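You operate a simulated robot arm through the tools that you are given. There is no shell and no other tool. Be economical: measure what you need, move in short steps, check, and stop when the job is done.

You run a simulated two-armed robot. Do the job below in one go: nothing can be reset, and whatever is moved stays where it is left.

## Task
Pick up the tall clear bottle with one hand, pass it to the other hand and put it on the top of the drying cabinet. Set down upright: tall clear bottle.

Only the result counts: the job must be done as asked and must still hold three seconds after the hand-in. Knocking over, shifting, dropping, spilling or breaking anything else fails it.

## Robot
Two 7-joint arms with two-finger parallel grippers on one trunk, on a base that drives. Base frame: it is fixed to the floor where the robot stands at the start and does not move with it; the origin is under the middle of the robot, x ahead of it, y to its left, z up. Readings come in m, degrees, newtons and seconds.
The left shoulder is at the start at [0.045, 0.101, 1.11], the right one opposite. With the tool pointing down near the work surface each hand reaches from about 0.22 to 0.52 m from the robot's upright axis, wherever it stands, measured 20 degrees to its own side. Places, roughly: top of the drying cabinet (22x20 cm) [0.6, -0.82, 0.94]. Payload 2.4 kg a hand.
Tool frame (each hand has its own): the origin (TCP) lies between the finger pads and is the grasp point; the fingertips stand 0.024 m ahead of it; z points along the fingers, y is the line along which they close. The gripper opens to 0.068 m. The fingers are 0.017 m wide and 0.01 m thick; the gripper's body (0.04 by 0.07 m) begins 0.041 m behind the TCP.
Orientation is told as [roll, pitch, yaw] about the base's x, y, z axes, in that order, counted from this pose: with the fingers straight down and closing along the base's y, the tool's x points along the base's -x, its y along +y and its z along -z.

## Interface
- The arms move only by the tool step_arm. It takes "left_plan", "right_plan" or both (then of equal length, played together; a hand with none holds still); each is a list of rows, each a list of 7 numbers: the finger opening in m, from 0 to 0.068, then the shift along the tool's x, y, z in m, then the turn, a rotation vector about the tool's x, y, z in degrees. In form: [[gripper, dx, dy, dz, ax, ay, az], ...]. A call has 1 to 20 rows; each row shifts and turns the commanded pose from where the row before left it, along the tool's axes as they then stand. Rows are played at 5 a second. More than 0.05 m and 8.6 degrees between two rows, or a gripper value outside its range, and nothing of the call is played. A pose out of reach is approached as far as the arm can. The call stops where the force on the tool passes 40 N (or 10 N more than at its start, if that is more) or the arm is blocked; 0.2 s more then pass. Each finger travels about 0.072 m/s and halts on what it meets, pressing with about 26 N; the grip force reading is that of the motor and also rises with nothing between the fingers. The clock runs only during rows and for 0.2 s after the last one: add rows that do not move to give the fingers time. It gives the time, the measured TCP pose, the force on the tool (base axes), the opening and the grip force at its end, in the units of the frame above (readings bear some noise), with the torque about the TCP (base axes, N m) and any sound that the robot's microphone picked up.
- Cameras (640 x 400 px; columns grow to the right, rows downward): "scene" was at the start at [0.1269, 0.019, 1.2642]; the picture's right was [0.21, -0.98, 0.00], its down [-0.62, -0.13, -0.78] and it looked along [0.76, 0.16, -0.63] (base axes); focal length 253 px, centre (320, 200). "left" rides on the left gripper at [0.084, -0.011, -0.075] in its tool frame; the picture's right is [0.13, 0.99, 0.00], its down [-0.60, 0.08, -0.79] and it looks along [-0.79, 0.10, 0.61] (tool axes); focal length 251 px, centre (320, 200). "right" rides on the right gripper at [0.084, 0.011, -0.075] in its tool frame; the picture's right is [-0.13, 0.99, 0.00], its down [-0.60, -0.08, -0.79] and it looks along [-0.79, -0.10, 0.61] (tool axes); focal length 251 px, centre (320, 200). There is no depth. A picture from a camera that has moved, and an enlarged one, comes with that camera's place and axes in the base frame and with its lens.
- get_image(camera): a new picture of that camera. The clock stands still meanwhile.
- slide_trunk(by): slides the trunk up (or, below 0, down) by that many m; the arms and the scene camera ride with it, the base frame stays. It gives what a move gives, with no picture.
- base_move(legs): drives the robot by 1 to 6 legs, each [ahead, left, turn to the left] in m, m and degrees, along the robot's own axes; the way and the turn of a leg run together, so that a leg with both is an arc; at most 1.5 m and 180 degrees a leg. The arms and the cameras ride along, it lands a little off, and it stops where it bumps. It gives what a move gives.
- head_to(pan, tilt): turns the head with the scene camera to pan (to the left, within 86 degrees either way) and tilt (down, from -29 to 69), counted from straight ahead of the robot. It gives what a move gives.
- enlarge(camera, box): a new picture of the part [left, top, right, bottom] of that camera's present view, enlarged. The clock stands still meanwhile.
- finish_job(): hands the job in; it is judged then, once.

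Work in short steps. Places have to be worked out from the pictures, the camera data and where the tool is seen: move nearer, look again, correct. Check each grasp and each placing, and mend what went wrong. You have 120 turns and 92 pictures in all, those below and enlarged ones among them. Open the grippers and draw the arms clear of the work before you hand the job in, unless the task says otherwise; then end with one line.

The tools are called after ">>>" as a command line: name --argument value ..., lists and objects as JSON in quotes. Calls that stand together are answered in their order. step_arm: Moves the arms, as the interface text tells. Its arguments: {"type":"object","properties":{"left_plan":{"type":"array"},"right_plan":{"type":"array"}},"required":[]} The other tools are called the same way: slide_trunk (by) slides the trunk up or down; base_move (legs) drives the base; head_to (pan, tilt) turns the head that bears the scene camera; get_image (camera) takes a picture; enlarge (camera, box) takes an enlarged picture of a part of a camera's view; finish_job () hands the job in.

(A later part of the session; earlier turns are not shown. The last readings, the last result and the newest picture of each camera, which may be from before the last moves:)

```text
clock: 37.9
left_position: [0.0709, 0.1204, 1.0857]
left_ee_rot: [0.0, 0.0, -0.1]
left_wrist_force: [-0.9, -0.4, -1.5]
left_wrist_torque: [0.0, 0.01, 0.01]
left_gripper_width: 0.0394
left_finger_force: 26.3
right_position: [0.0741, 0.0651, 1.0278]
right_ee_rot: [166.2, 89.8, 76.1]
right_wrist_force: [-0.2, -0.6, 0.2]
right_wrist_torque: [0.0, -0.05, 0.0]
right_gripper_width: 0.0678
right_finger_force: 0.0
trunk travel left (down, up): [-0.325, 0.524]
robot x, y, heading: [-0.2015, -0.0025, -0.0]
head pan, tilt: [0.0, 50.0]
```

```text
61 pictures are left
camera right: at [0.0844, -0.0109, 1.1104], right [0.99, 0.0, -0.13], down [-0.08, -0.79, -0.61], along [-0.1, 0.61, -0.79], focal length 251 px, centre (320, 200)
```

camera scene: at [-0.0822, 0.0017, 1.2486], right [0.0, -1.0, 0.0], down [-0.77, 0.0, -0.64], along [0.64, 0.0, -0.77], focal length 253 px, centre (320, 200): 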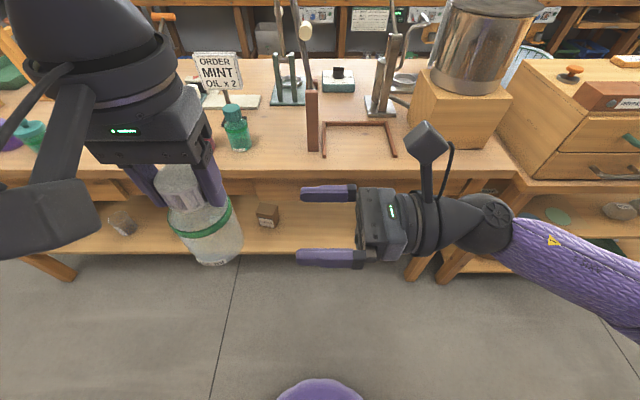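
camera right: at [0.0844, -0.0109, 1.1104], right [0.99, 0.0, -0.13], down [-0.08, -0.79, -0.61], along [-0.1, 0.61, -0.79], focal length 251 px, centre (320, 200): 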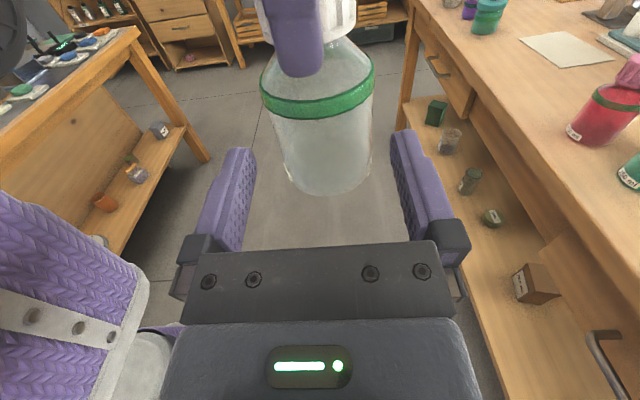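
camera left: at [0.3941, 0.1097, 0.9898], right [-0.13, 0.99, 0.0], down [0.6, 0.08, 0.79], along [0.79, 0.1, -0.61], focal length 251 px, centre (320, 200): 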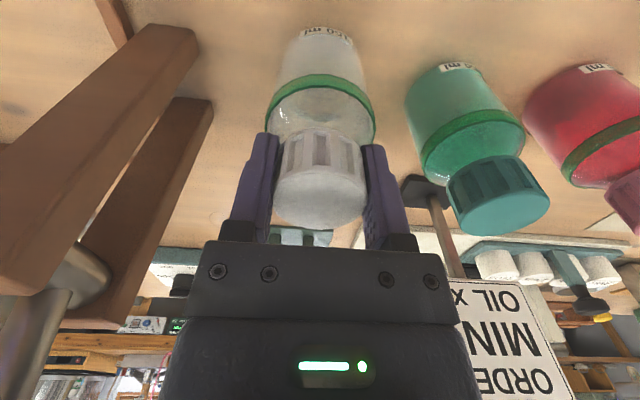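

Centred within a millimetre. Advance the remaining 5 cm slowly.

>>> step_arm --right_plan '[[0.068, 0, 0, 0.012, 0, 0, 0], [0.068, 0, 0, 0.012, 0, 0, 0], [0.068, 0, 0, 0.012, 0, 0, 0], [0.068, 0, 0, 0.01, 0, 0, 0], [0.068, 0, 0, 0.006, 0, 0, 0], [0.068, 0, 0, 0, 0, 0, 0]]'

>>> get_image --camera "right"

>>> get_image --camera "scene"

```text
clock: 39.3
left_position: [0.0707, 0.1216, 1.0852]
left_ee_rot: [0.0, 0.0, -0.1]
left_wrist_force: [0.1, 0.4, -1.5]
left_wrist_torque: [-0.01, 0.01, 0.01]
left_gripper_width: 0.0394
left_finger_force: 25.9
right_position: [0.0726, 0.1168, 1.0262]
right_ee_rot: [163.9, 90.0, 73.8]
right_wrist_force: [-0.5, 0.5, -0.5]
right_wrist_torque: [0.02, 0.03, 0.0]
right_gripper_width: 0.0679
right_finger_force: 0.1
trunk travel left (down, up): [-0.325, 0.524]
robot x, y, heading: [-0.1996, -0.0019, 0.1]
head pan, tilt: [0.0, 50.0]
```

```text
60 pictures are left
camera right: at [0.084, 0.0408, 1.1106], right [0.99, 0.0, -0.13], down [-0.08, -0.79, -0.61], along [-0.1, 0.61, -0.79], focal length 251 px, centre (320, 200)
```

right: 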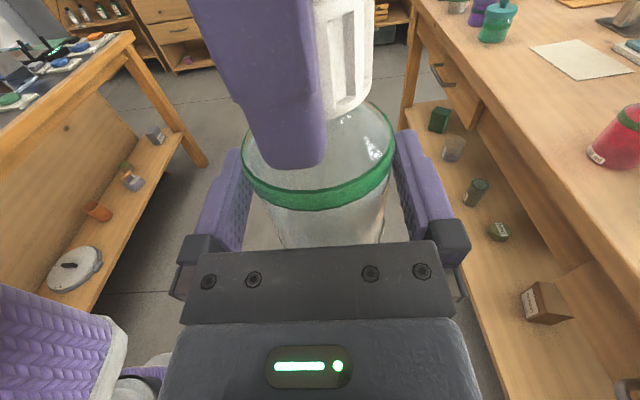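

```text
59 pictures are left
camera scene: at [-0.0822, 0.0016, 1.2486], right [0.0, -1.0, 0.0], down [-0.77, 0.0, -0.64], along [0.64, 0.0, -0.77], focal length 253 px, centre (320, 200)
```

scene: 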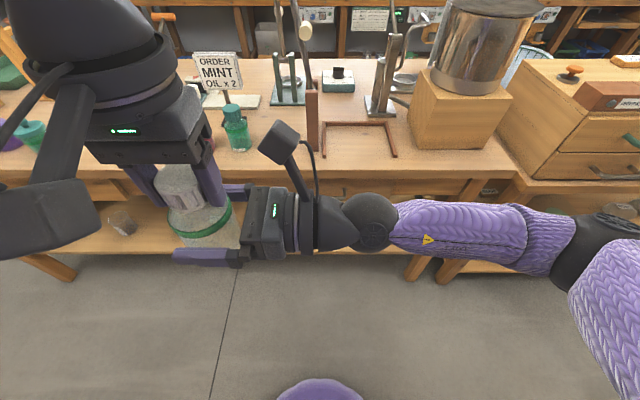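

The right fingers straddle the body below the green band. Close the right gripper.

>>> step_arm --right_plan '[[0.06, 0, 0, 0, 0, 0, 0], [0.055, 0, 0, 0, 0, 0, 0], [0.04, 0, 0, 0, 0, 0, 0], [0.02, 0, 0, 0, 0, 0, 0], [0.0, 0, 0, 0, 0, 0, 0], [0.0, 0, 0, 0, 0, 0, 0]]'

>>> get_image --camera "right"

```text
clock: 40.7
left_position: [0.0713, 0.1205, 1.0844]
left_ee_rot: [0.0, 0.1, 0.0]
left_wrist_force: [-9.9, -1.2, -0.1]
left_wrist_torque: [0.04, 0.03, -0.01]
left_gripper_width: 0.0394
left_finger_force: 26.0
right_position: [0.0724, 0.1161, 1.0275]
right_ee_rot: [-178.5, 89.8, 91.5]
right_wrist_force: [10.8, 1.4, -1.2]
right_wrist_torque: [-0.1, 0.54, -0.06]
right_gripper_width: 0.0585
right_finger_force: 25.9
trunk travel left (down, up): [-0.325, 0.524]
robot x, y, heading: [-0.2034, -0.002, 0.0]
head pan, tilt: [0.0, 50.0]
```

```text
58 pictures are left
camera right: at [0.0842, 0.0407, 1.1105], right [0.99, 0.0, -0.13], down [-0.08, -0.79, -0.61], along [-0.1, 0.61, -0.79], focal length 251 px, centre (320, 200)
```

right: 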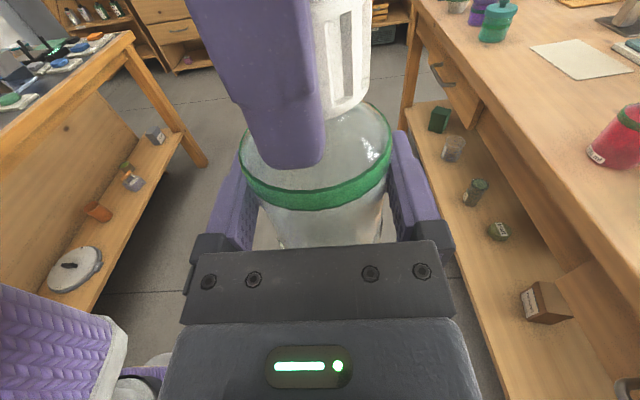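

Held at 58.5 mm with 26 N. There's 10 N side strain between the hands; I shift the right hand by +1 mm in x to relieve it before releasing.

>>> step_arm --right_plan '[[0.0, 0, 0.0007, 0, 0, 0, 0], [0.0, 0, 0, 0, 0, 0, 0], [0.0, 0, 0, 0, 0, 0, 0]]'

```text
clock: 41.5
left_position: [0.0703, 0.1212, 1.086]
left_ee_rot: [0.0, -0.1, 0.1]
left_wrist_force: [-4.6, -0.9, 2.1]
left_wrist_torque: [0.04, -0.01, 0.01]
left_gripper_width: 0.0394
left_finger_force: 26.2
right_position: [0.0736, 0.1164, 1.027]
right_ee_rot: [165.3, 89.9, 75.2]
right_wrist_force: [4.6, 0.1, -2.5]
right_wrist_torque: [-0.05, 0.29, 0.01]
right_gripper_width: 0.0585
right_finger_force: 25.8
trunk travel left (down, up): [-0.325, 0.524]
robot x, y, heading: [-0.2051, 0.0044, 0.0]
head pan, tilt: [0.0, 50.0]
```

Another 0.6 mm, then open the left hand moderately (to 54 mm).

>>> step_arm --right_plan '[[0.0, 0, 0.0006, 0, 0, 0, 0], [0.0, 0, 0, 0, 0, 0, 0], [0.0, 0, 0, 0, 0, 0, 0], [0.0, 0, 0, 0, 0, 0, 0], [0.0, 0, 0, 0, 0, 0, 0], [0.0, 0, 0, 0, 0, 0, 0]]' --left_plan '[[0.0, 0, 0, 0, 0, 0, 0], [0.0, 0, 0, 0, 0, 0, 0], [0.041, 0, 0, 0, 0, 0, 0], [0.046, 0, 0, 0, 0, 0, 0], [0.054, 0, 0, 0, 0, 0, 0], [0.054, 0, 0, 0, 0, 0, 0]]'

>>> get_image --camera "left"

```text
clock: 42.9
left_position: [0.0713, 0.1208, 1.0852]
left_ee_rot: [0.0, 0.0, 0.0]
left_wrist_force: [-0.6, -0.4, 0.3]
left_wrist_torque: [0.01, 0.01, 0.02]
left_gripper_width: 0.0541
left_finger_force: 0.0
right_position: [0.0738, 0.1153, 1.0279]
right_ee_rot: [166.2, 89.8, 76.1]
right_wrist_force: [0.2, -0.2, -0.1]
right_wrist_torque: [0.0, 0.0, -0.02]
right_gripper_width: 0.0588
right_finger_force: 26.0
trunk travel left (down, up): [-0.325, 0.524]
robot x, y, heading: [-0.204, 0.003, 0.0]
head pan, tilt: [0.0, 50.0]
```

```text
57 pictures are left
camera left: at [-0.0121, 0.1103, 1.1598], right [-0.13, 0.99, 0.0], down [0.6, 0.08, 0.79], along [0.79, 0.1, -0.61], focal length 251 px, centre (320, 200)
```

left: 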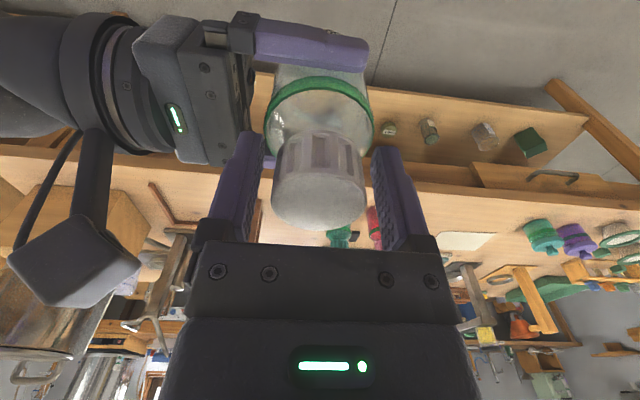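

Left released, the right holds the bottle. Raise the left hand straight up and away to the left.

>>> step_arm --left_plan '[[0.054, 0, 0, -0.02, 0, 0, 0], [0.054, 0, 0, -0.03, 0, 0, 0], [0.054, 0, 0, -0.03, 0, 0, 0], [0.054, 0, 0.04, -0.02, 0, 0, 0], [0.054, 0, 0.04, -0.01, 0, 0, 0], [0.054, 0, 0.04, 0, 0, 0, 0]]'

>>> get_image --camera "scene"

>>> get_image --camera "right"

```text
clock: 44.3
left_position: [0.0709, 0.2407, 1.1955]
left_ee_rot: [-0.1, -0.1, 0.0]
left_wrist_force: [-0.7, -0.8, 0.6]
left_wrist_torque: [0.02, 0.0, -0.02]
left_gripper_width: 0.0541
left_finger_force: 0.2
right_position: [0.0743, 0.1168, 1.0273]
right_ee_rot: [165.1, 89.9, 75.0]
right_wrist_force: [0.2, -0.9, -0.4]
right_wrist_torque: [-0.04, 0.01, 0.02]
right_gripper_width: 0.0587
right_finger_force: 25.9
trunk travel left (down, up): [-0.325, 0.524]
robot x, y, heading: [-0.204, -0.0002, -0.3]
head pan, tilt: [0.0, 50.0]
```

```text
56 pictures are left
camera scene: at [-0.0822, 0.0018, 1.2486], right [0.0, -1.0, 0.0], down [-0.77, 0.0, -0.64], along [0.64, 0.0, -0.77], focal length 253 px, centre (320, 200)
```

scene: 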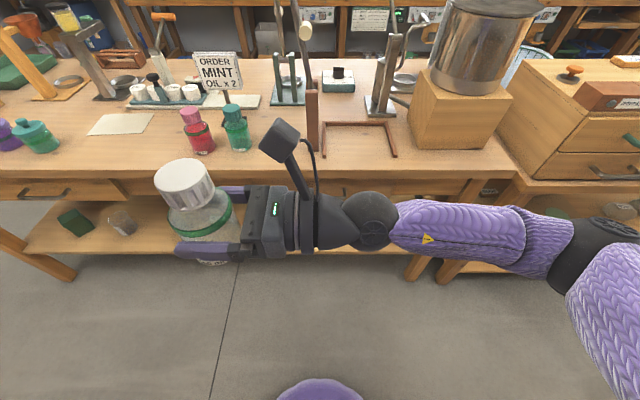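

```text
55 pictures are left
camera right: at [0.0855, 0.0408, 1.1111], right [0.99, 0.0, -0.13], down [-0.08, -0.79, -0.61], along [-0.1, 0.61, -0.79], focal length 251 px, centre (320, 200)
```

right: 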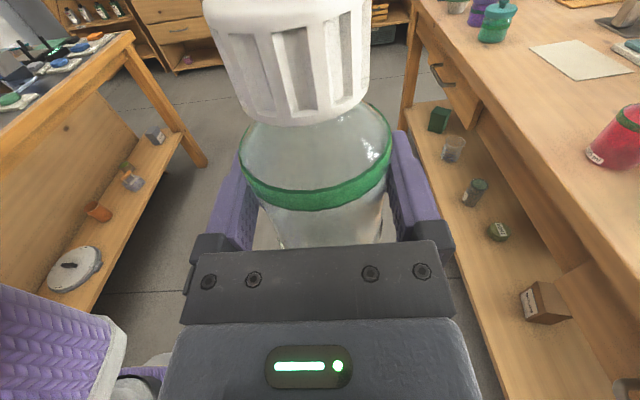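

Handover succeeded. Now I look at the drying cabinet to the right.

>>> head_to --pan -45 --tilt 25

>>> get_image --camera "scene"

```text
clock: 45.4
left_position: [0.0695, 0.2393, 1.1961]
left_ee_rot: [0.0, 0.0, 0.1]
left_wrist_force: [0.0, -0.1, 0.6]
left_wrist_torque: [0.0, 0.02, 0.0]
left_gripper_width: 0.0541
left_finger_force: 0.0
right_position: [0.0742, 0.118, 1.0288]
right_ee_rot: [165.6, 89.9, 75.5]
right_wrist_force: [0.1, -0.1, -0.5]
right_wrist_torque: [0.01, 0.01, 0.02]
right_gripper_width: 0.0588
right_finger_force: 25.8
trunk travel left (down, up): [-0.325, 0.524]
robot x, y, heading: [-0.2041, 0.003, 0.2]
head pan, tilt: [-45.0, 25.0]
```

```text
54 pictures are left
camera scene: at [-0.094, -0.0634, 1.2861], right [-0.71, -0.71, 0.0], down [-0.3, 0.3, -0.91], along [0.64, -0.64, -0.42], focal length 253 px, centre (320, 200)
```

scene: 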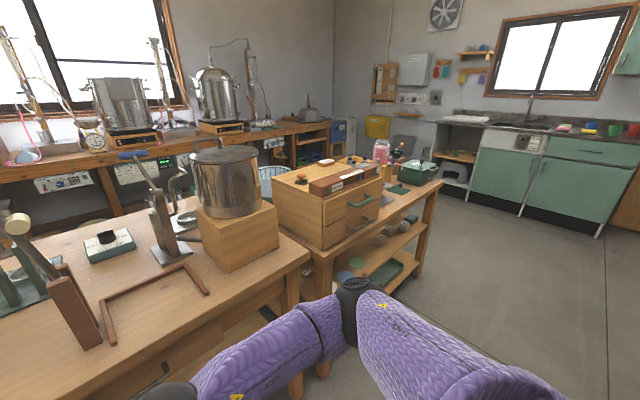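

>>> enlarge --camera "scene" --box '[250, 130, 450, 290]'

```text
2.50 times, centred on (350, 210) of scene
camera zoom: at [-0.094, -0.0634, 1.2861], right [-0.71, -0.71, 0.0], down [-0.3, 0.3, -0.91], along [0.64, -0.64, -0.42], focal length 634 px, centre (245, 175)
```

zoom: 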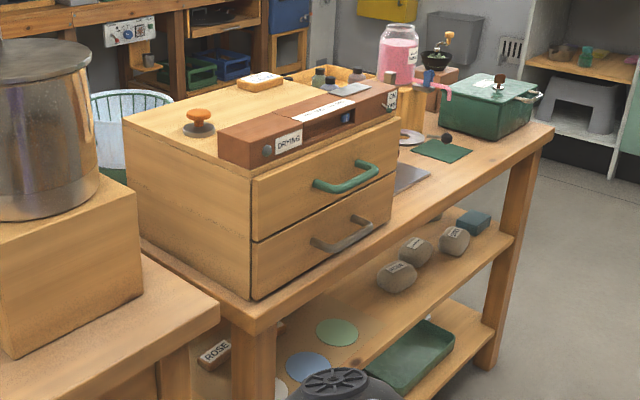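

The cabinet top spans x ≈ 0.415–0.72, y ≈ -0.59…-0.92; a raised strip (≈35 mm) covers x < 0.51, a knob is at (0.60,-0.656), a soap block near (0.685,-0.88). A free spot is about (0.585,-0.79), best approached with the fingers along +y from the right. I'll check my base footprint and test how far forward the right hand reaches in this posture.

>>> head_to --pan -30 --tilt 69

>>> get_image --camera "scene"

>>> step_arm --right_plan '[[0.0, 0.005, 0.02, -0.02, 0, 0, 0], [0.0, 0.005, 0.03, -0.03, 0, 0, 0], [0.0, 0.005, 0.03, -0.03, 0, 0, 0], [0.0, 0.005, 0.03, -0.02, 0, 0, 0], [0.0, 0, 0.03, 0, 0, 0, 0], [0.0, 0, 0.03, 0, 0, 0, 0], [0.0, 0, 0.03, 0, 0, 0, 0], [0.0, 0, 0.03, 0, 0, 0, 0]]'

```text
clock: 46.5
left_position: [0.0696, 0.2409, 1.1968]
left_ee_rot: [0.0, -0.1, 0.0]
left_wrist_force: [0.0, 0.0, 0.1]
left_wrist_torque: [0.01, -0.05, 0.03]
left_gripper_width: 0.0541
left_finger_force: 0.1
right_position: [0.0743, 0.1156, 1.0288]
right_ee_rot: [164.9, 89.9, 74.9]
right_wrist_force: [-0.2, 0.0, -0.9]
right_wrist_torque: [0.01, 0.03, -0.01]
right_gripper_width: 0.0585
right_finger_force: 26.3
trunk travel left (down, up): [-0.325, 0.524]
robot x, y, heading: [-0.2023, 0.0026, -0.1]
head pan, tilt: [-30.0, 68.8]
```

```text
52 pictures are left
camera scene: at [-0.1108, -0.0264, 1.2267], right [-0.5, -0.87, 0.0], down [-0.81, 0.47, -0.36], along [0.31, -0.18, -0.93], focal length 253 px, centre (320, 200)
```

scene: 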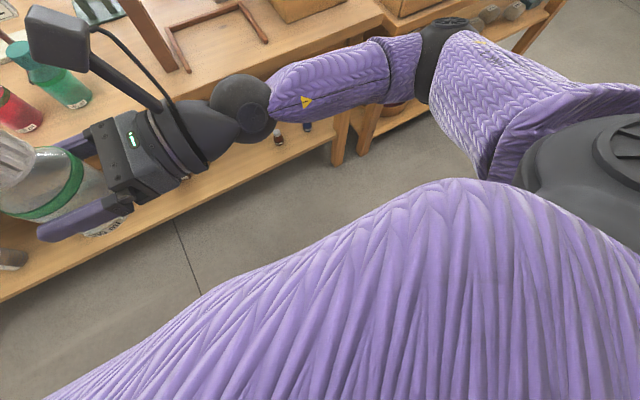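

```text
clock: 48.3
left_position: [0.0709, 0.2415, 1.1963]
left_ee_rot: [-0.1, 0.0, 0.1]
left_wrist_force: [-0.4, -0.2, 0.5]
left_wrist_torque: [0.03, -0.04, -0.02]
left_gripper_width: 0.0539
left_finger_force: 0.0
right_position: [0.2989, 0.0161, 1.0494]
right_ee_rot: [118.0, 89.7, 28.2]
right_wrist_force: [0.1, 0.0, -1.2]
right_wrist_torque: [0.01, 0.03, 0.02]
right_gripper_width: 0.0587
right_finger_force: 26.0
right hand out of reach, approached as far as the arm can: row 8
trunk travel left (down, up): [-0.325, 0.524]
robot x, y, heading: [-0.2035, 0.0008, 0.1]
head pan, tilt: [-30.0, 68.8]
```

The right hand reaches 0.50 m ahead in this posture — enough. I'll retract it 10 cm, and strafe the base right in front of the cabinet (staying back from the tables).

>>> step_arm --right_plan '[[0.0, 0.005, -0.02, 0, 0, 0, 0], [0.0, 0.008, -0.03, 0, 0, 0, 0], [0.0, 0.008, -0.03, 0, 0, 0, 0], [0.0, 0.008, -0.02, 0, 0, 0, 0]]'

>>> base_move --legs '[[0, -0.3, 0], [0, -0.3, 0], [0, -0.25, 0]]'

>>> head_to --pan -10 --tilt 30

>>> get_image --camera "scene"

>>> get_image --camera "right"

```text
clock: 49.3
left_position: [0.0704, 0.2392, 1.1967]
left_ee_rot: [0.0, 0.0, 0.1]
left_wrist_force: [-0.4, 0.3, -0.1]
left_wrist_torque: [-0.01, 0.0, -0.02]
left_gripper_width: 0.0543
left_finger_force: 0.1
right_position: [0.1999, 0.0163, 1.0773]
right_ee_rot: [175.4, 89.9, 85.4]
right_wrist_force: [0.9, -0.4, -2.0]
right_wrist_torque: [-0.02, -0.01, 0.02]
right_gripper_width: 0.0585
right_finger_force: 25.9
trunk travel left (down, up): [-0.325, 0.524]
robot x, y, heading: [-0.201, -0.0, 0.1]
head pan, tilt: [-30.0, 68.8]
```

```text
clock: 54.4
left_position: [0.0706, -0.6089, 1.1952]
left_ee_rot: [0.0, 0.0, 0.2]
left_wrist_force: [0.2, -0.8, 0.1]
left_wrist_torque: [0.0, 0.02, -0.01]
left_gripper_width: 0.054
left_finger_force: 0.1
right_position: [0.2032, -0.8324, 1.0765]
right_ee_rot: [168.3, 89.8, 78.5]
right_wrist_force: [-0.9, -0.8, -1.3]
right_wrist_torque: [0.01, -0.01, 0.01]
right_gripper_width: 0.0587
right_finger_force: 26.4
trunk travel left (down, up): [-0.325, 0.524]
robot x, y, heading: [-0.2009, -0.8472, 0.1]
head pan, tilt: [-30.0, 68.8]
```

```text
clock: 55.5
left_position: [0.0712, -0.6075, 1.1974]
left_ee_rot: [-0.1, 0.1, 0.2]
left_wrist_force: [0.4, 0.9, 0.2]
left_wrist_torque: [-0.02, -0.03, 0.01]
left_gripper_width: 0.0539
left_finger_force: 0.1
right_position: [0.2028, -0.8316, 1.078]
right_ee_rot: [164.8, 89.9, 75.0]
right_wrist_force: [-0.4, 0.3, -1.8]
right_wrist_torque: [0.02, 0.01, -0.01]
right_gripper_width: 0.059
right_finger_force: 26.1
trunk travel left (down, up): [-0.325, 0.524]
robot x, y, heading: [-0.2018, -0.8496, 0.2]
head pan, tilt: [-10.0, 30.0]
```

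```text
51 pictures are left
camera scene: at [-0.0681, -0.8625, 1.2781], right [-0.17, -0.99, 0.0], down [-0.49, 0.09, -0.87], along [0.85, -0.15, -0.5], focal length 253 px, centre (320, 200)
```

scene: 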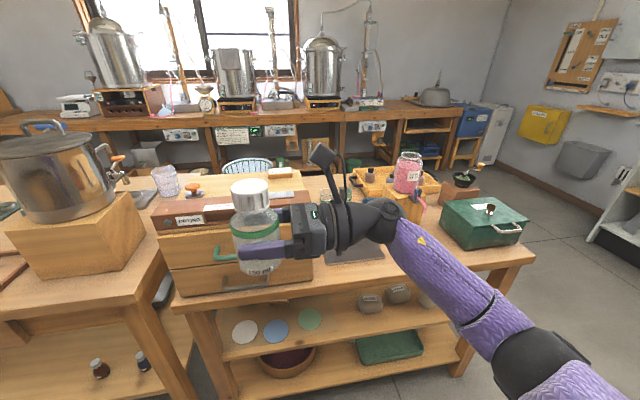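

```text
50 pictures are left
camera right: at [0.2145, -0.9077, 1.1602], right [0.99, 0.0, -0.13], down [-0.08, -0.79, -0.61], along [-0.1, 0.61, -0.79], focal length 251 px, centre (320, 200)
```

right: 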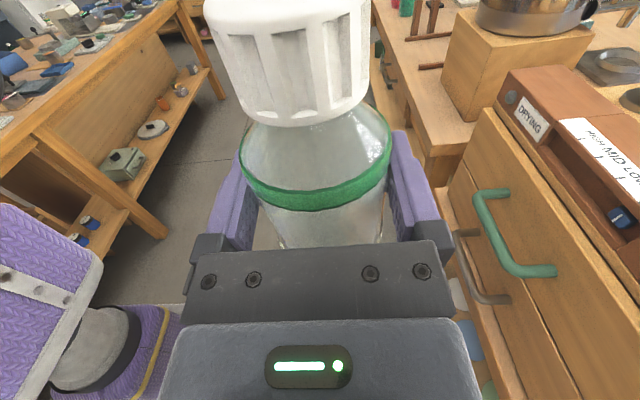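

Now in front of the cabinet. I raise the trunk 8 cm for a better view and clearance, and enlarge the cabinet top.

>>> slide_trunk --by 0.1

>>> head_to --pan 0 --tilt 32

>>> enlarge --camera "scene" --box '[100, 130, 420, 330]'

```text
clock: 56.8
left_position: [0.0716, -0.6081, 1.296]
left_ee_rot: [-0.2, 0.1, 0.3]
left_wrist_force: [0.7, -0.1, -0.2]
left_wrist_torque: [0.01, 0.02, 0.02]
left_gripper_width: 0.0543
left_finger_force: 0.1
right_position: [0.2033, -0.8331, 1.1765]
right_ee_rot: [-177.6, 89.9, 92.4]
right_wrist_force: [-0.1, -1.1, -1.1]
right_wrist_torque: [0.01, 0.01, -0.01]
right_gripper_width: 0.0587
right_finger_force: 25.9
trunk travel left (down, up): [-0.425, 0.424]
robot x, y, heading: [-0.197, -0.848, 0.5]
head pan, tilt: [-10.0, 30.0]
```

```text
clock: 57.5
left_position: [0.0732, -0.6078, 1.2965]
left_ee_rot: [-0.1, 0.1, 0.1]
left_wrist_force: [0.9, -0.3, 0.6]
left_wrist_torque: [-0.01, 0.02, -0.02]
left_gripper_width: 0.0539
left_finger_force: 0.1
right_position: [0.2029, -0.8324, 1.1775]
right_ee_rot: [167.8, 89.9, 77.7]
right_wrist_force: [0.3, 0.2, -1.8]
right_wrist_torque: [-0.03, -0.03, 0.04]
right_gripper_width: 0.0588
right_finger_force: 26.1
trunk travel left (down, up): [-0.425, 0.424]
robot x, y, heading: [-0.2007, -0.8494, 0.0]
head pan, tilt: [0.0, 32.0]
```

```text
2.00 times, centred on (260, 230) of scene
camera zoom: at [-0.0832, -0.8468, 1.3758], right [0.0, -1.0, 0.0], down [-0.53, 0.0, -0.85], along [0.85, 0.0, -0.53], focal length 507 px, centre (440, 140)
```

zoom: 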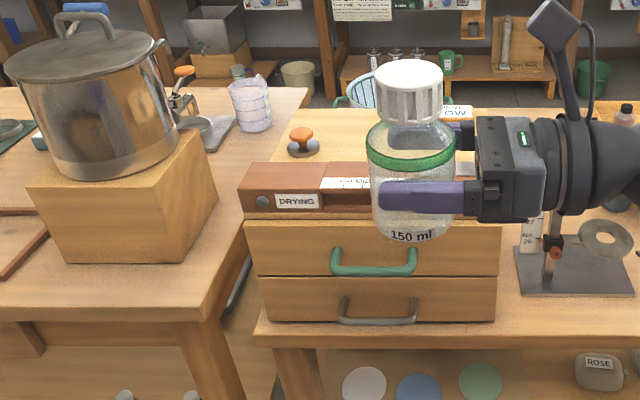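

The held bottle hides the spot. I move the right hand 15 cm to the right to see the top.

>>> step_arm --right_plan '[[0.0, 0, 0, -0.02, 0, 0, 0], [0.0, 0, 0, -0.03, 0, 0, 0], [0.0, 0, 0, -0.03, 0, 0, 0], [0.0, 0, 0, -0.03, 0, 0, 0], [0.0, 0, 0, -0.03, 0, 0, 0], [0.0, 0, 0, -0.02, 0, 0, 0]]'

>>> enlarge --camera "scene" --box '[200, 130, 440, 280]'

```text
clock: 58.9
left_position: [0.0718, -0.6091, 1.296]
left_ee_rot: [0.0, -0.1, 0.1]
left_wrist_force: [0.0, -0.3, 0.0]
left_wrist_torque: [0.01, 0.0, -0.03]
left_gripper_width: 0.0542
left_finger_force: 0.1
right_position: [0.2022, -0.9939, 1.1768]
right_ee_rot: [159.8, 89.8, 69.8]
right_wrist_force: [-0.6, -0.1, -1.5]
right_wrist_torque: [0.0, 0.01, -0.04]
right_gripper_width: 0.0589
right_finger_force: 25.7
trunk travel left (down, up): [-0.425, 0.424]
robot x, y, heading: [-0.1992, -0.8472, 0.2]
head pan, tilt: [0.0, 32.0]
```

```text
2.67 times, centred on (320, 205) of scene
camera zoom: at [-0.0832, -0.847, 1.3758], right [0.0, -1.0, 0.0], down [-0.53, 0.0, -0.85], along [0.85, 0.0, -0.53], focal length 676 px, centre (320, 187)
```

zoom: 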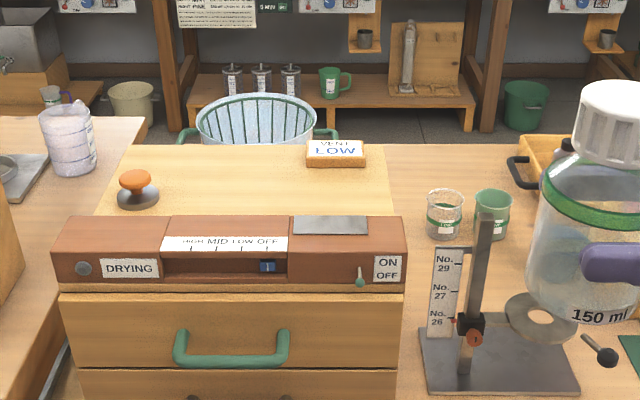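

The top is clear, but to the right of the cabinet a measuring post stands at about (0.51,-1.02) up to z ≈ 0.97, just where my horizontal wrist/forearm would pass. Safer: set the bottle down at the empty front-right of table 1, re-grip it by the cap from above with the same (right) hand, then place it top-down. I bring the hand back in and drive back left.

>>> step_arm --right_plan '[[0.0, 0, 0, 0.02, 0, 0, 0], [0.0, 0, 0, 0.03, 0, 0, 0], [0.0, 0, 0, 0.03, 0, 0, 0], [0.0, 0, 0, 0.03, 0, 0, 0], [0.0, 0, 0, 0.03, 0, 0, 0], [0.0, 0, 0, 0.02, 0, 0, 0]]'

>>> base_move --legs '[[0, 0.35, 0], [0, 0.35, 0], [0, 0, -40]]'

>>> head_to --pan 15 --tilt 40

>>> get_image --camera "scene"

```text
clock: 60.3
left_position: [0.0719, -0.6087, 1.2961]
left_ee_rot: [-0.2, 0.0, 0.2]
left_wrist_force: [-0.5, 0.5, -0.4]
left_wrist_torque: [0.0, -0.02, 0.01]
left_gripper_width: 0.0544
left_finger_force: 0.1
right_position: [0.2037, -0.8317, 1.1779]
right_ee_rot: [164.6, 89.9, 74.7]
right_wrist_force: [-1.1, -0.2, -1.4]
right_wrist_torque: [-0.03, 0.01, -0.01]
right_gripper_width: 0.0587
right_finger_force: 25.9
trunk travel left (down, up): [-0.425, 0.424]
robot x, y, heading: [-0.2038, -0.8461, 0.2]
head pan, tilt: [0.0, 32.0]
```

```text
clock: 66.3
left_position: [0.1604, -0.1542, 1.2963]
left_ee_rot: [0.0, 0.0, -40.2]
left_wrist_force: [0.0, 0.5, -0.6]
left_wrist_torque: [-0.01, 0.01, 0.01]
left_gripper_width: 0.0541
left_finger_force: 0.1
right_position: [0.1136, -0.4078, 1.1778]
right_ee_rot: [166.4, 89.8, 36.0]
right_wrist_force: [0.2, 0.5, -1.5]
right_wrist_torque: [0.03, -0.02, -0.02]
right_gripper_width: 0.0589
right_finger_force: 25.7
trunk travel left (down, up): [-0.425, 0.424]
robot x, y, heading: [-0.2043, -0.1598, -40.4]
head pan, tilt: [0.0, 32.0]
```

```text
clock: 67.1
left_position: [0.1589, -0.1547, 1.297]
left_ee_rot: [-0.1, 0.0, -40.3]
left_wrist_force: [0.2, -0.5, -0.3]
left_wrist_torque: [-0.01, 0.0, 0.01]
left_gripper_width: 0.0542
left_finger_force: 0.2
right_position: [0.1147, -0.4082, 1.1769]
right_ee_rot: [167.0, 89.9, 36.6]
right_wrist_force: [-0.3, 0.1, -1.5]
right_wrist_torque: [0.01, 0.02, -0.01]
right_gripper_width: 0.059
right_finger_force: 26.0
trunk travel left (down, up): [-0.425, 0.424]
robot x, y, heading: [-0.203, -0.1581, -40.4]
head pan, tilt: [15.0, 40.0]
```

```text
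47 pictures are left
camera scene: at [-0.1057, -0.2135, 1.3636], right [-0.43, -0.9, 0.0], down [-0.58, 0.28, -0.77], along [0.69, -0.33, -0.64], focal length 253 px, centre (320, 200)
```

scene: 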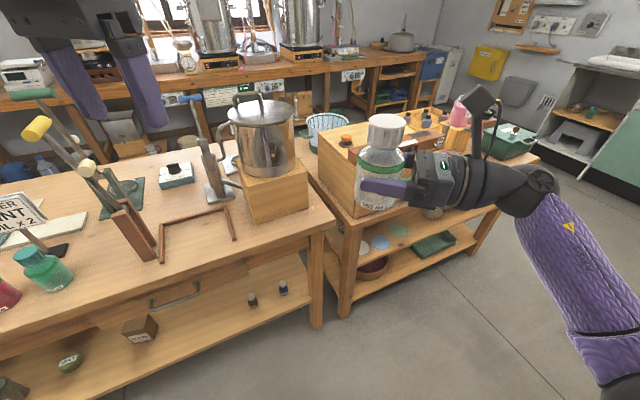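

Free spot on table 1: around (0.42,-0.32), just in from the front edge, so the wrist stays off the table. I tuck the left hand back and drive the base so that the bottle hovers there.

>>> step_arm --left_plan '[[0.054, 0.03, 0, 0, 0, 0, 0], [0.054, 0.03, 0.01, 0, 0, 0, 0], [0.054, 0.03, 0.02, 0, 0, 0, 0]]'

>>> base_move --legs '[[0.1, 0.15, 0], [0.075, 0.115, 0]]'

>>> get_image --camera "scene"

>>> get_image --camera "right"

```text
clock: 67.9
left_position: [0.1108, -0.0716, 1.2975]
left_ee_rot: [-0.1, 0.0, -40.2]
left_wrist_force: [0.0, 0.0, -0.2]
left_wrist_torque: [-0.02, -0.01, 0.03]
left_gripper_width: 0.054
left_finger_force: 0.0
right_position: [0.1134, -0.4085, 1.1787]
right_ee_rot: [149.0, 89.9, 18.7]
right_wrist_force: [0.8, -0.1, -0.8]
right_wrist_torque: [-0.04, 0.03, 0.0]
right_gripper_width: 0.0586
right_finger_force: 26.6
trunk travel left (down, up): [-0.425, 0.424]
robot x, y, heading: [-0.2005, -0.1606, -40.3]
head pan, tilt: [15.0, 40.0]
```

```text
clock: 70.3
left_position: [0.4183, 0.0182, 1.2972]
left_ee_rot: [-0.1, 0.0, -40.1]
left_wrist_force: [-0.5, 0.7, -0.9]
left_wrist_torque: [0.01, 0.0, 0.0]
left_gripper_width: 0.0542
left_finger_force: 0.0
right_position: [0.4208, -0.3178, 1.1783]
right_ee_rot: [173.7, 89.8, 43.4]
right_wrist_force: [-0.2, 0.6, -1.4]
right_wrist_torque: [0.01, 0.03, 0.01]
right_gripper_width: 0.0585
right_finger_force: 26.3
trunk travel left (down, up): [-0.425, 0.424]
robot x, y, heading: [0.1006, -0.0722, -40.2]
head pan, tilt: [15.0, 40.0]
```

```text
46 pictures are left
camera scene: at [0.2006, -0.1225, 1.3636], right [-0.42, -0.91, 0.0], down [-0.58, 0.27, -0.77], along [0.69, -0.33, -0.64], focal length 253 px, centre (320, 200)
```

scene: 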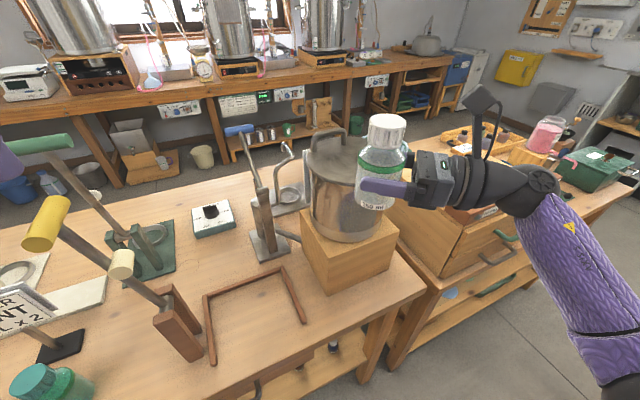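

```text
45 pictures are left
camera right: at [0.3811, -0.3821, 1.2603], right [0.76, -0.64, -0.13], down [-0.57, -0.55, -0.61], along [0.32, 0.53, -0.79], focal length 251 px, centre (320, 200)
```

right: 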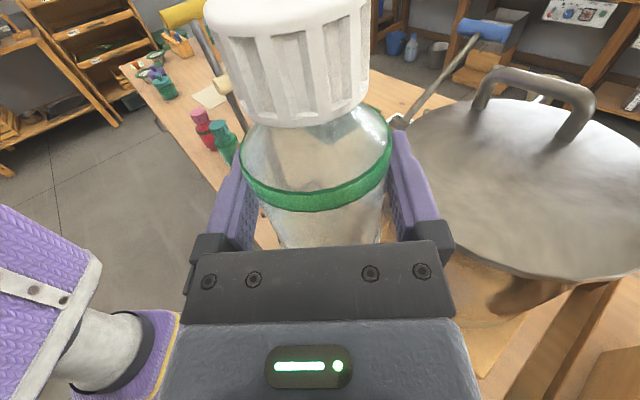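

The block front is at x ≈ 0.484 and a frame stick at y ≈ -0.20, so (0.423,-0.265) is the spot. I shift there and start lowering with the arm only (left hand stays clear of the tall hammer posts).

>>> step_arm --right_plan '[[0.0, 0, -0.016, 0.021, 0, 0, 0], [0.0, 0, -0.016, 0.021, 0, 0, 0], [0.0, -0.02, 0, 0, 0, 0, 0], [0.0, -0.03, 0, 0, 0, 0, 0], [0.0, -0.03, 0, 0, 0, 0, 0], [0.0, -0.03, 0, 0, 0, 0, 0], [0.0, -0.03, 0, 0, 0, 0, 0], [0.0, -0.03, 0, 0, 0, 0, 0], [0.0, -0.02, 0, 0, 0, 0, 0]]'

>>> get_image --camera "scene"

```text
clock: 72.3
left_position: [0.4157, 0.018, 1.2978]
left_ee_rot: [0.0, 0.0, -40.2]
left_wrist_force: [-0.1, -0.4, -0.9]
left_wrist_torque: [0.02, -0.02, 0.02]
left_gripper_width: 0.0541
left_finger_force: 0.0
right_position: [0.4244, -0.2661, 0.9874]
right_ee_rot: [163.4, 89.9, 33.3]
right_wrist_force: [0.6, 0.3, -1.5]
right_wrist_torque: [0.0, 0.01, 0.01]
right_gripper_width: 0.0585
right_finger_force: 25.8
trunk travel left (down, up): [-0.425, 0.424]
robot x, y, heading: [0.1018, -0.0669, -40.1]
head pan, tilt: [15.0, 40.0]
```

```text
44 pictures are left
camera scene: at [0.1997, -0.1227, 1.3636], right [-0.42, -0.91, 0.0], down [-0.58, 0.27, -0.77], along [0.69, -0.33, -0.64], focal length 253 px, centre (320, 200)
```

scene: 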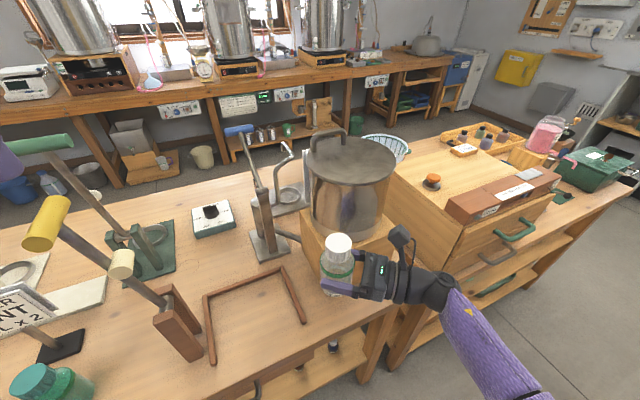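

Clear so far. I lower further to z ≈ 0.88 and look closely.

>>> step_arm --right_plan '[[0.0, -0.025, 0, 0, 0, 0, 0], [0.0, -0.025, 0, 0, 0, 0, 0], [0.0, -0.025, 0, 0, 0, 0, 0], [0.0, -0.02, 0, 0, 0, 0, 0], [0.0, -0.01, 0, 0, 0, 0, 0]]'

>>> enlarge --camera "scene" --box '[220, 200, 540, 400]'

>>> get_image --camera "right"

```text
clock: 73.5
left_position: [0.4171, 0.0167, 1.2967]
left_ee_rot: [-0.1, 0.0, -40.2]
left_wrist_force: [0.2, 0.0, 0.3]
left_wrist_torque: [0.01, 0.0, -0.02]
left_gripper_width: 0.0541
left_finger_force: 0.0
right_position: [0.4156, -0.2565, 0.8903]
right_ee_rot: [157.4, 89.8, 27.2]
right_wrist_force: [0.7, 0.1, -0.5]
right_wrist_torque: [0.0, 0.0, -0.02]
right_gripper_width: 0.0585
right_finger_force: 26.1
right hand out of reach, approached as far as the arm can: row 4, 5
trunk travel left (down, up): [-0.425, 0.424]
robot x, y, heading: [0.1041, -0.0671, -40.1]
head pan, tilt: [15.0, 40.0]
```

```text
2.00 times, centred on (380, 300) of scene
camera zoom: at [0.1999, -0.1226, 1.3636], right [-0.42, -0.91, 0.0], down [-0.58, 0.27, -0.77], along [0.69, -0.33, -0.64], focal length 507 px, centre (200, 0)
```

zoom: 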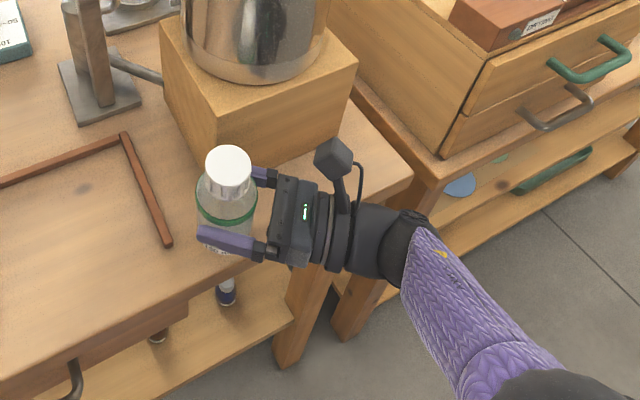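

```text
42 pictures are left
camera right: at [0.3761, -0.3218, 0.9737], right [0.76, -0.64, -0.13], down [-0.57, -0.55, -0.61], along [0.32, 0.53, -0.79], focal length 251 px, centre (320, 200)
```

right: 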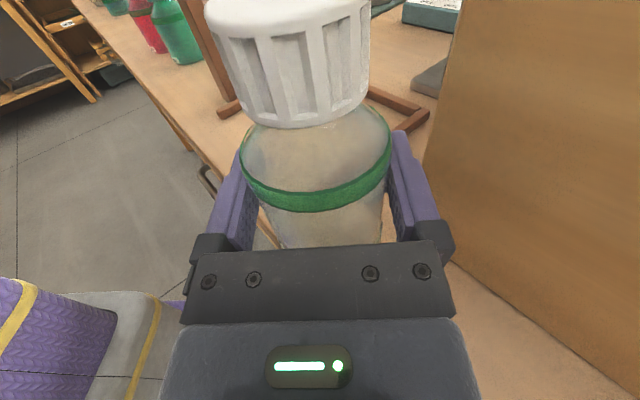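

The arm hit its low limit here (TCP z 0.89, drifted to x 0.416). I raise 3 cm, shift toward (0.432,-0.258), and then lower with the trunk.

>>> step_arm --right_plan '[[0.0, 0.02, 0.0, 0.0, 0, 0, 0], [0.0, 0.015, 0.007, 0.005, 0, 0, 0], [0.0, 0, 0.006, 0.004, 0, 0, 0], [0.0, 0, 0, 0, 0, 0, 0]]'

>>> slide_trunk --by -0.05

>>> enlarge --camera "scene" --box '[220, 200, 540, 400]'

```text
clock: 74.5
left_position: [0.4168, 0.0187, 1.2974]
left_ee_rot: [-0.1, -0.1, -40.1]
left_wrist_force: [0.8, 0.2, 0.6]
left_wrist_torque: [0.01, 0.0, 0.02]
left_gripper_width: 0.0538
left_finger_force: 0.1
right_position: [0.4317, -0.2586, 0.9252]
right_ee_rot: [159.2, 89.9, 29.2]
right_wrist_force: [0.3, 0.2, -1.8]
right_wrist_torque: [0.03, -0.01, -0.03]
right_gripper_width: 0.0588
right_finger_force: 26.5
trunk travel left (down, up): [-0.425, 0.424]
robot x, y, heading: [0.098, -0.0663, -40.0]
head pan, tilt: [15.0, 40.0]
```

```text
clock: 75.4
left_position: [0.4166, 0.0186, 1.2467]
left_ee_rot: [-0.1, 0.0, -40.0]
left_wrist_force: [0.1, 1.2, 0.4]
left_wrist_torque: [0.02, 0.02, 0.01]
left_gripper_width: 0.0543
left_finger_force: 0.1
right_position: [0.4305, -0.2584, 0.8764]
right_ee_rot: [173.2, 89.8, 42.9]
right_wrist_force: [0.1, 0.4, -1.0]
right_wrist_torque: [0.01, 0.03, -0.01]
right_gripper_width: 0.0586
right_finger_force: 25.6
trunk travel left (down, up): [-0.375, 0.474]
robot x, y, heading: [0.0998, -0.0699, -40.2]
head pan, tilt: [15.0, 40.0]
```

```text
2.00 times, centred on (380, 300) of scene
camera zoom: at [0.2049, -0.1271, 1.3133], right [-0.42, -0.91, 0.0], down [-0.58, 0.27, -0.77], along [0.69, -0.33, -0.64], focal length 507 px, centre (200, 0)
```

zoom: 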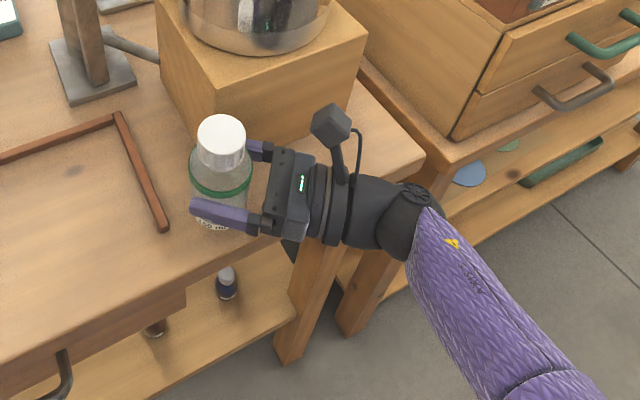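

Positioned well. I lower in small steps, watching for contact force (expected near z ≈ 0.85).

>>> step_arm --right_plan '[[0.0, -0.005, 0, 0, 0, 0, 0], [0.0, -0.005, 0, 0, 0, 0, 0], [0.0, -0.004, 0, 0, 0, 0, 0], [0.0, -0.003, 0, 0, 0, 0, 0]]'

>>> enlarge --camera "scene" --box '[270, 240, 420, 340]'

```text
clock: 76.4
left_position: [0.4174, 0.0181, 1.247]
left_ee_rot: [-0.1, 0.0, -40.1]
left_wrist_force: [-0.7, 0.7, 0.1]
left_wrist_torque: [-0.01, -0.02, -0.03]
left_gripper_width: 0.0541
left_finger_force: 0.2
right_position: [0.4312, -0.2592, 0.8585]
right_ee_rot: [162.1, 89.9, 31.8]
right_wrist_force: [0.0, 0.1, -1.4]
right_wrist_torque: [-0.01, -0.01, 0.03]
right_gripper_width: 0.0586
right_finger_force: 26.3
trunk travel left (down, up): [-0.375, 0.474]
robot x, y, heading: [0.1048, -0.0708, -40.1]
head pan, tilt: [15.0, 40.0]
```

```text
4.00 times, centred on (345, 290) of scene
camera zoom: at [0.2051, -0.1272, 1.3133], right [-0.42, -0.91, 0.0], down [-0.58, 0.27, -0.77], along [0.69, -0.33, -0.64], focal length 1014 px, centre (220, -160)
```

zoom: 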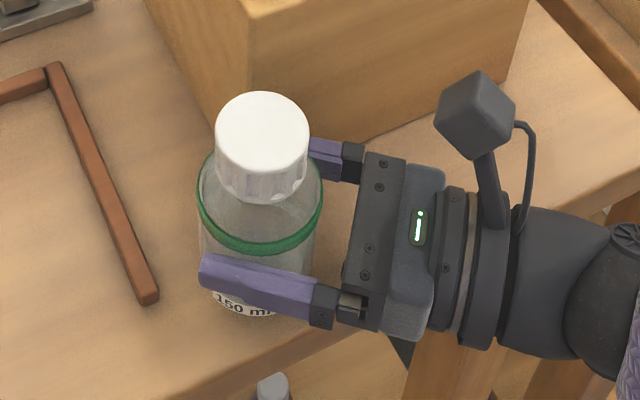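

Still not touching. Continue in 2 mm steps.

>>> step_arm --right_plan '[[0.0, -0.002, 0, 0, 0, 0, 0], [0.0, -0.002, 0, 0, 0, 0, 0], [0.0, -0.002, 0, 0, 0, 0, 0]]'

```text
clock: 77.2
left_position: [0.4179, 0.0185, 1.2483]
left_ee_rot: [-0.1, 0.0, -40.1]
left_wrist_force: [-0.1, -0.7, -0.4]
left_wrist_torque: [0.0, 0.02, 0.02]
left_gripper_width: 0.0544
left_finger_force: 0.1
right_position: [0.4311, -0.2601, 0.8524]
right_ee_rot: [171.3, 89.8, 41.1]
right_wrist_force: [0.0, 0.7, -1.4]
right_wrist_torque: [-0.02, 0.02, 0.01]
right_gripper_width: 0.0589
right_finger_force: 25.6
trunk travel left (down, up): [-0.375, 0.474]
robot x, y, heading: [0.1007, -0.0747, -40.3]
head pan, tilt: [15.0, 40.0]
```

>>> step_arm --right_plan '[[0.0, -0.002, 0, 0, 0, 0, 0], [0.0, -0.002, 0, 0, 0, 0, 0]]'

>>> step_arm --right_plan '[[0.0, -0.002, 0, 0, 0, 0, 0], [0.0, -0.001, 0, 0, 0, 0, 0]]'

```text
clock: 77.8
left_position: [0.4178, 0.0191, 1.2483]
left_ee_rot: [-0.1, -0.2, -40.2]
left_wrist_force: [0.6, -0.6, 0.4]
left_wrist_torque: [0.01, 0.01, 0.01]
left_gripper_width: 0.0539
left_finger_force: 0.1
right_position: [0.4315, -0.2587, 0.8486]
right_ee_rot: [168.1, 89.8, 37.9]
right_wrist_force: [-0.3, -1.5, 0.1]
right_wrist_torque: [0.01, 0.0, -0.02]
right_gripper_width: 0.0589
right_finger_force: 25.8
trunk travel left (down, up): [-0.375, 0.474]
robot x, y, heading: [0.1009, -0.0685, -39.8]
head pan, tilt: [15.0, 40.0]
```

```text
clock: 78.4
left_position: [0.4152, 0.0184, 1.2476]
left_ee_rot: [-0.1, -0.1, -40.1]
left_wrist_force: [-0.4, -0.5, -1.0]
left_wrist_torque: [0.03, -0.04, -0.02]
left_gripper_width: 0.054
left_finger_force: 0.1
right_position: [0.4295, -0.258, 0.8496]
right_ee_rot: [153.9, 89.7, 23.6]
right_wrist_force: [5.5, -3.6, 15.2]
right_wrist_torque: [0.0, -0.08, -0.06]
right_gripper_width: 0.0584
right_finger_force: 26.0
trunk travel left (down, up): [-0.375, 0.474]
robot x, y, heading: [0.1017, -0.0708, -40.1]
head pan, tilt: [15.0, 40.0]
```

Contact (15 N) at TCP z ≈ 0.849, i.e. table ≈ 0.81. I relieve 1 mm, then open.

>>> step_arm --right_plan '[[0.0, 0.0015, 0, 0, 0, 0, 0], [0.0, 0, 0, 0, 0, 0, 0], [0.06, 0, 0, 0, 0, 0, 0], [0.064, 0, 0, 0, 0, 0, 0], [0.068, 0, 0, 0, 0, 0, 0], [0.068, 0, 0, 0, 0, 0, 0]]'

>>> enlarge --camera "scene" --box '[270, 240, 420, 340]'

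>>> get_image --camera "right"

```text
clock: 79.8
left_position: [0.4173, 0.0199, 1.247]
left_ee_rot: [-0.1, -0.1, -40.1]
left_wrist_force: [0.6, -0.3, 0.2]
left_wrist_torque: [-0.02, 0.0, 0.0]
left_gripper_width: 0.0539
left_finger_force: 0.1
right_position: [0.4295, -0.2576, 0.8478]
right_ee_rot: [-177.9, 89.9, 51.8]
right_wrist_force: [-5.7, 2.9, -6.1]
right_wrist_torque: [0.07, 0.28, 0.05]
right_gripper_width: 0.0633
right_finger_force: 0.0
trunk travel left (down, up): [-0.375, 0.474]
robot x, y, heading: [0.1009, -0.0713, -40.3]
head pan, tilt: [15.0, 40.0]
```

```text
4.00 times, centred on (345, 290) of scene
camera zoom: at [0.2046, -0.1269, 1.3133], right [-0.42, -0.91, 0.0], down [-0.58, 0.27, -0.77], along [0.69, -0.33, -0.64], focal length 1014 px, centre (220, -160)
```

zoom: 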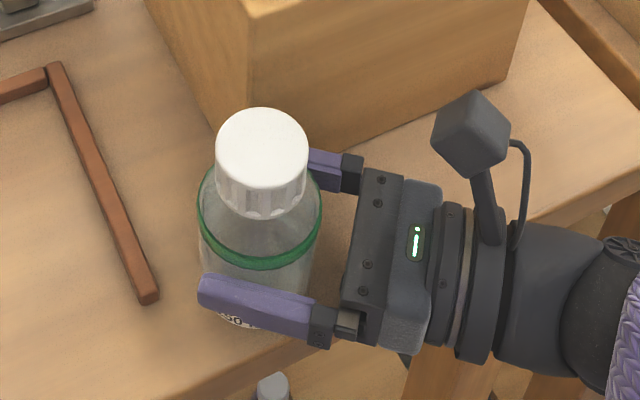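

```text
38 pictures are left
camera right: at [0.39, -0.3231, 0.9303], right [0.76, -0.64, -0.13], down [-0.57, -0.55, -0.6], along [0.32, 0.53, -0.79], focal length 251 px, centre (320, 200)
```

right: 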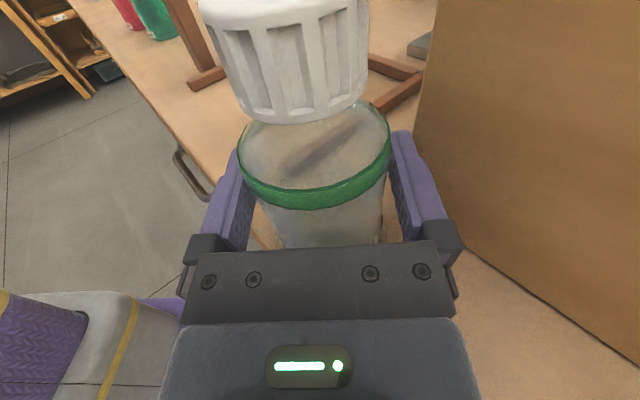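

The opening stalled at 63 mm with ~7 N sideways: the far finger seems to touch the block. I narrow slightly to 61.5 mm and re-read.

>>> step_arm --right_plan '[[0.062, 0, 0, 0, 0, 0, 0], [0.0615, 0, 0, 0, 0, 0, 0]]'

>>> enlarge --camera "right" --box '[200, 80, 480, 260]'

```text
clock: 80.4
left_position: [0.4171, 0.0191, 1.2471]
left_ee_rot: [-0.1, 0.0, -40.1]
left_wrist_force: [0.8, -0.9, 0.1]
left_wrist_torque: [-0.02, 0.01, 0.01]
left_gripper_width: 0.0542
left_finger_force: 0.1
right_position: [0.4288, -0.2588, 0.8483]
right_ee_rot: [158.2, 89.8, 28.0]
right_wrist_force: [0.7, 0.3, -0.6]
right_wrist_torque: [0.0, -0.02, 0.0]
right_gripper_width: 0.0615
right_finger_force: 0.1
trunk travel left (down, up): [-0.375, 0.474]
robot x, y, heading: [0.1042, -0.0698, -39.8]
head pan, tilt: [15.0, 40.0]
```

```text
2.22 times, centred on (340, 170) of right
camera zoom: at [0.3905, -0.3235, 0.9308], right [0.76, -0.64, -0.13], down [-0.57, -0.55, -0.61], along [0.32, 0.53, -0.79], focal length 559 px, centre (276, 267)
```

zoom: 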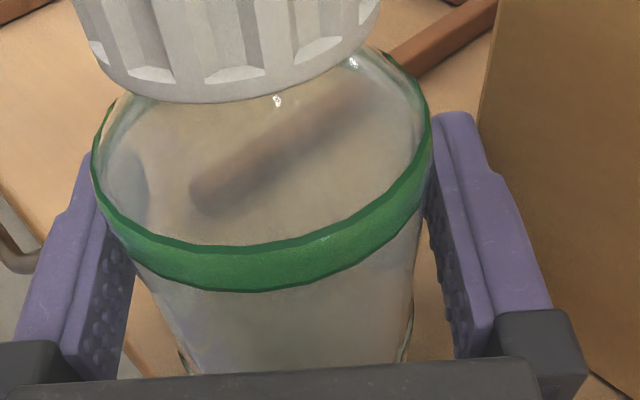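

Force is gone and the bottle stands free between the fingers. I shift 1 mm off the block, open to 64 mm and withdraw straight back slowly.

>>> step_arm --right_plan '[[0.063, 0, -0.001, 0, 0, 0, 0], [0.064, 0, 0, 0, 0, 0, 0], [0.064, 0, 0, -0.006, 0, 0, 0], [0.064, 0, 0, -0.008, 0, 0, 0]]'

>>> enlarge --camera "right" --box '[200, 80, 480, 260]'

```text
clock: 81.4
left_position: [0.4168, 0.0179, 1.2477]
left_ee_rot: [-0.1, -0.1, -40.1]
left_wrist_force: [0.1, 0.7, -0.2]
left_wrist_torque: [0.02, 0.06, 0.0]
left_gripper_width: 0.0542
left_finger_force: 0.3
right_position: [0.4218, -0.269, 0.849]
right_ee_rot: [-176.0, 89.8, 53.9]
right_wrist_force: [0.2, 0.2, 0.2]
right_wrist_torque: [-0.01, -0.05, -0.02]
right_gripper_width: 0.0637
right_finger_force: 0.1
trunk travel left (down, up): [-0.375, 0.474]
robot x, y, heading: [0.1022, -0.0664, -40.1]
head pan, tilt: [15.0, 40.0]
```

```text
2.22 times, centred on (340, 170) of right
camera zoom: at [0.3818, -0.3339, 0.9306], right [0.76, -0.64, -0.13], down [-0.57, -0.55, -0.61], along [0.32, 0.53, -0.79], focal length 559 px, centre (276, 267)
```

zoom: 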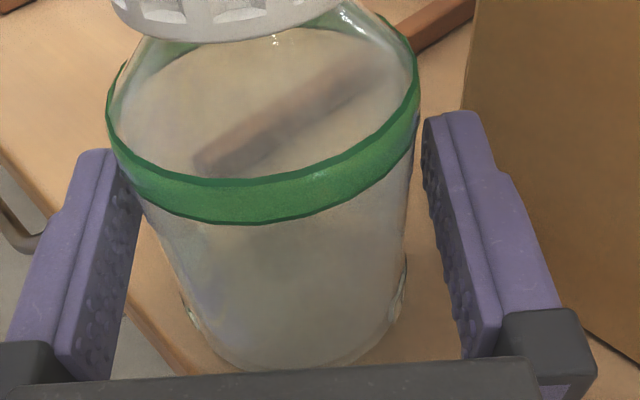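

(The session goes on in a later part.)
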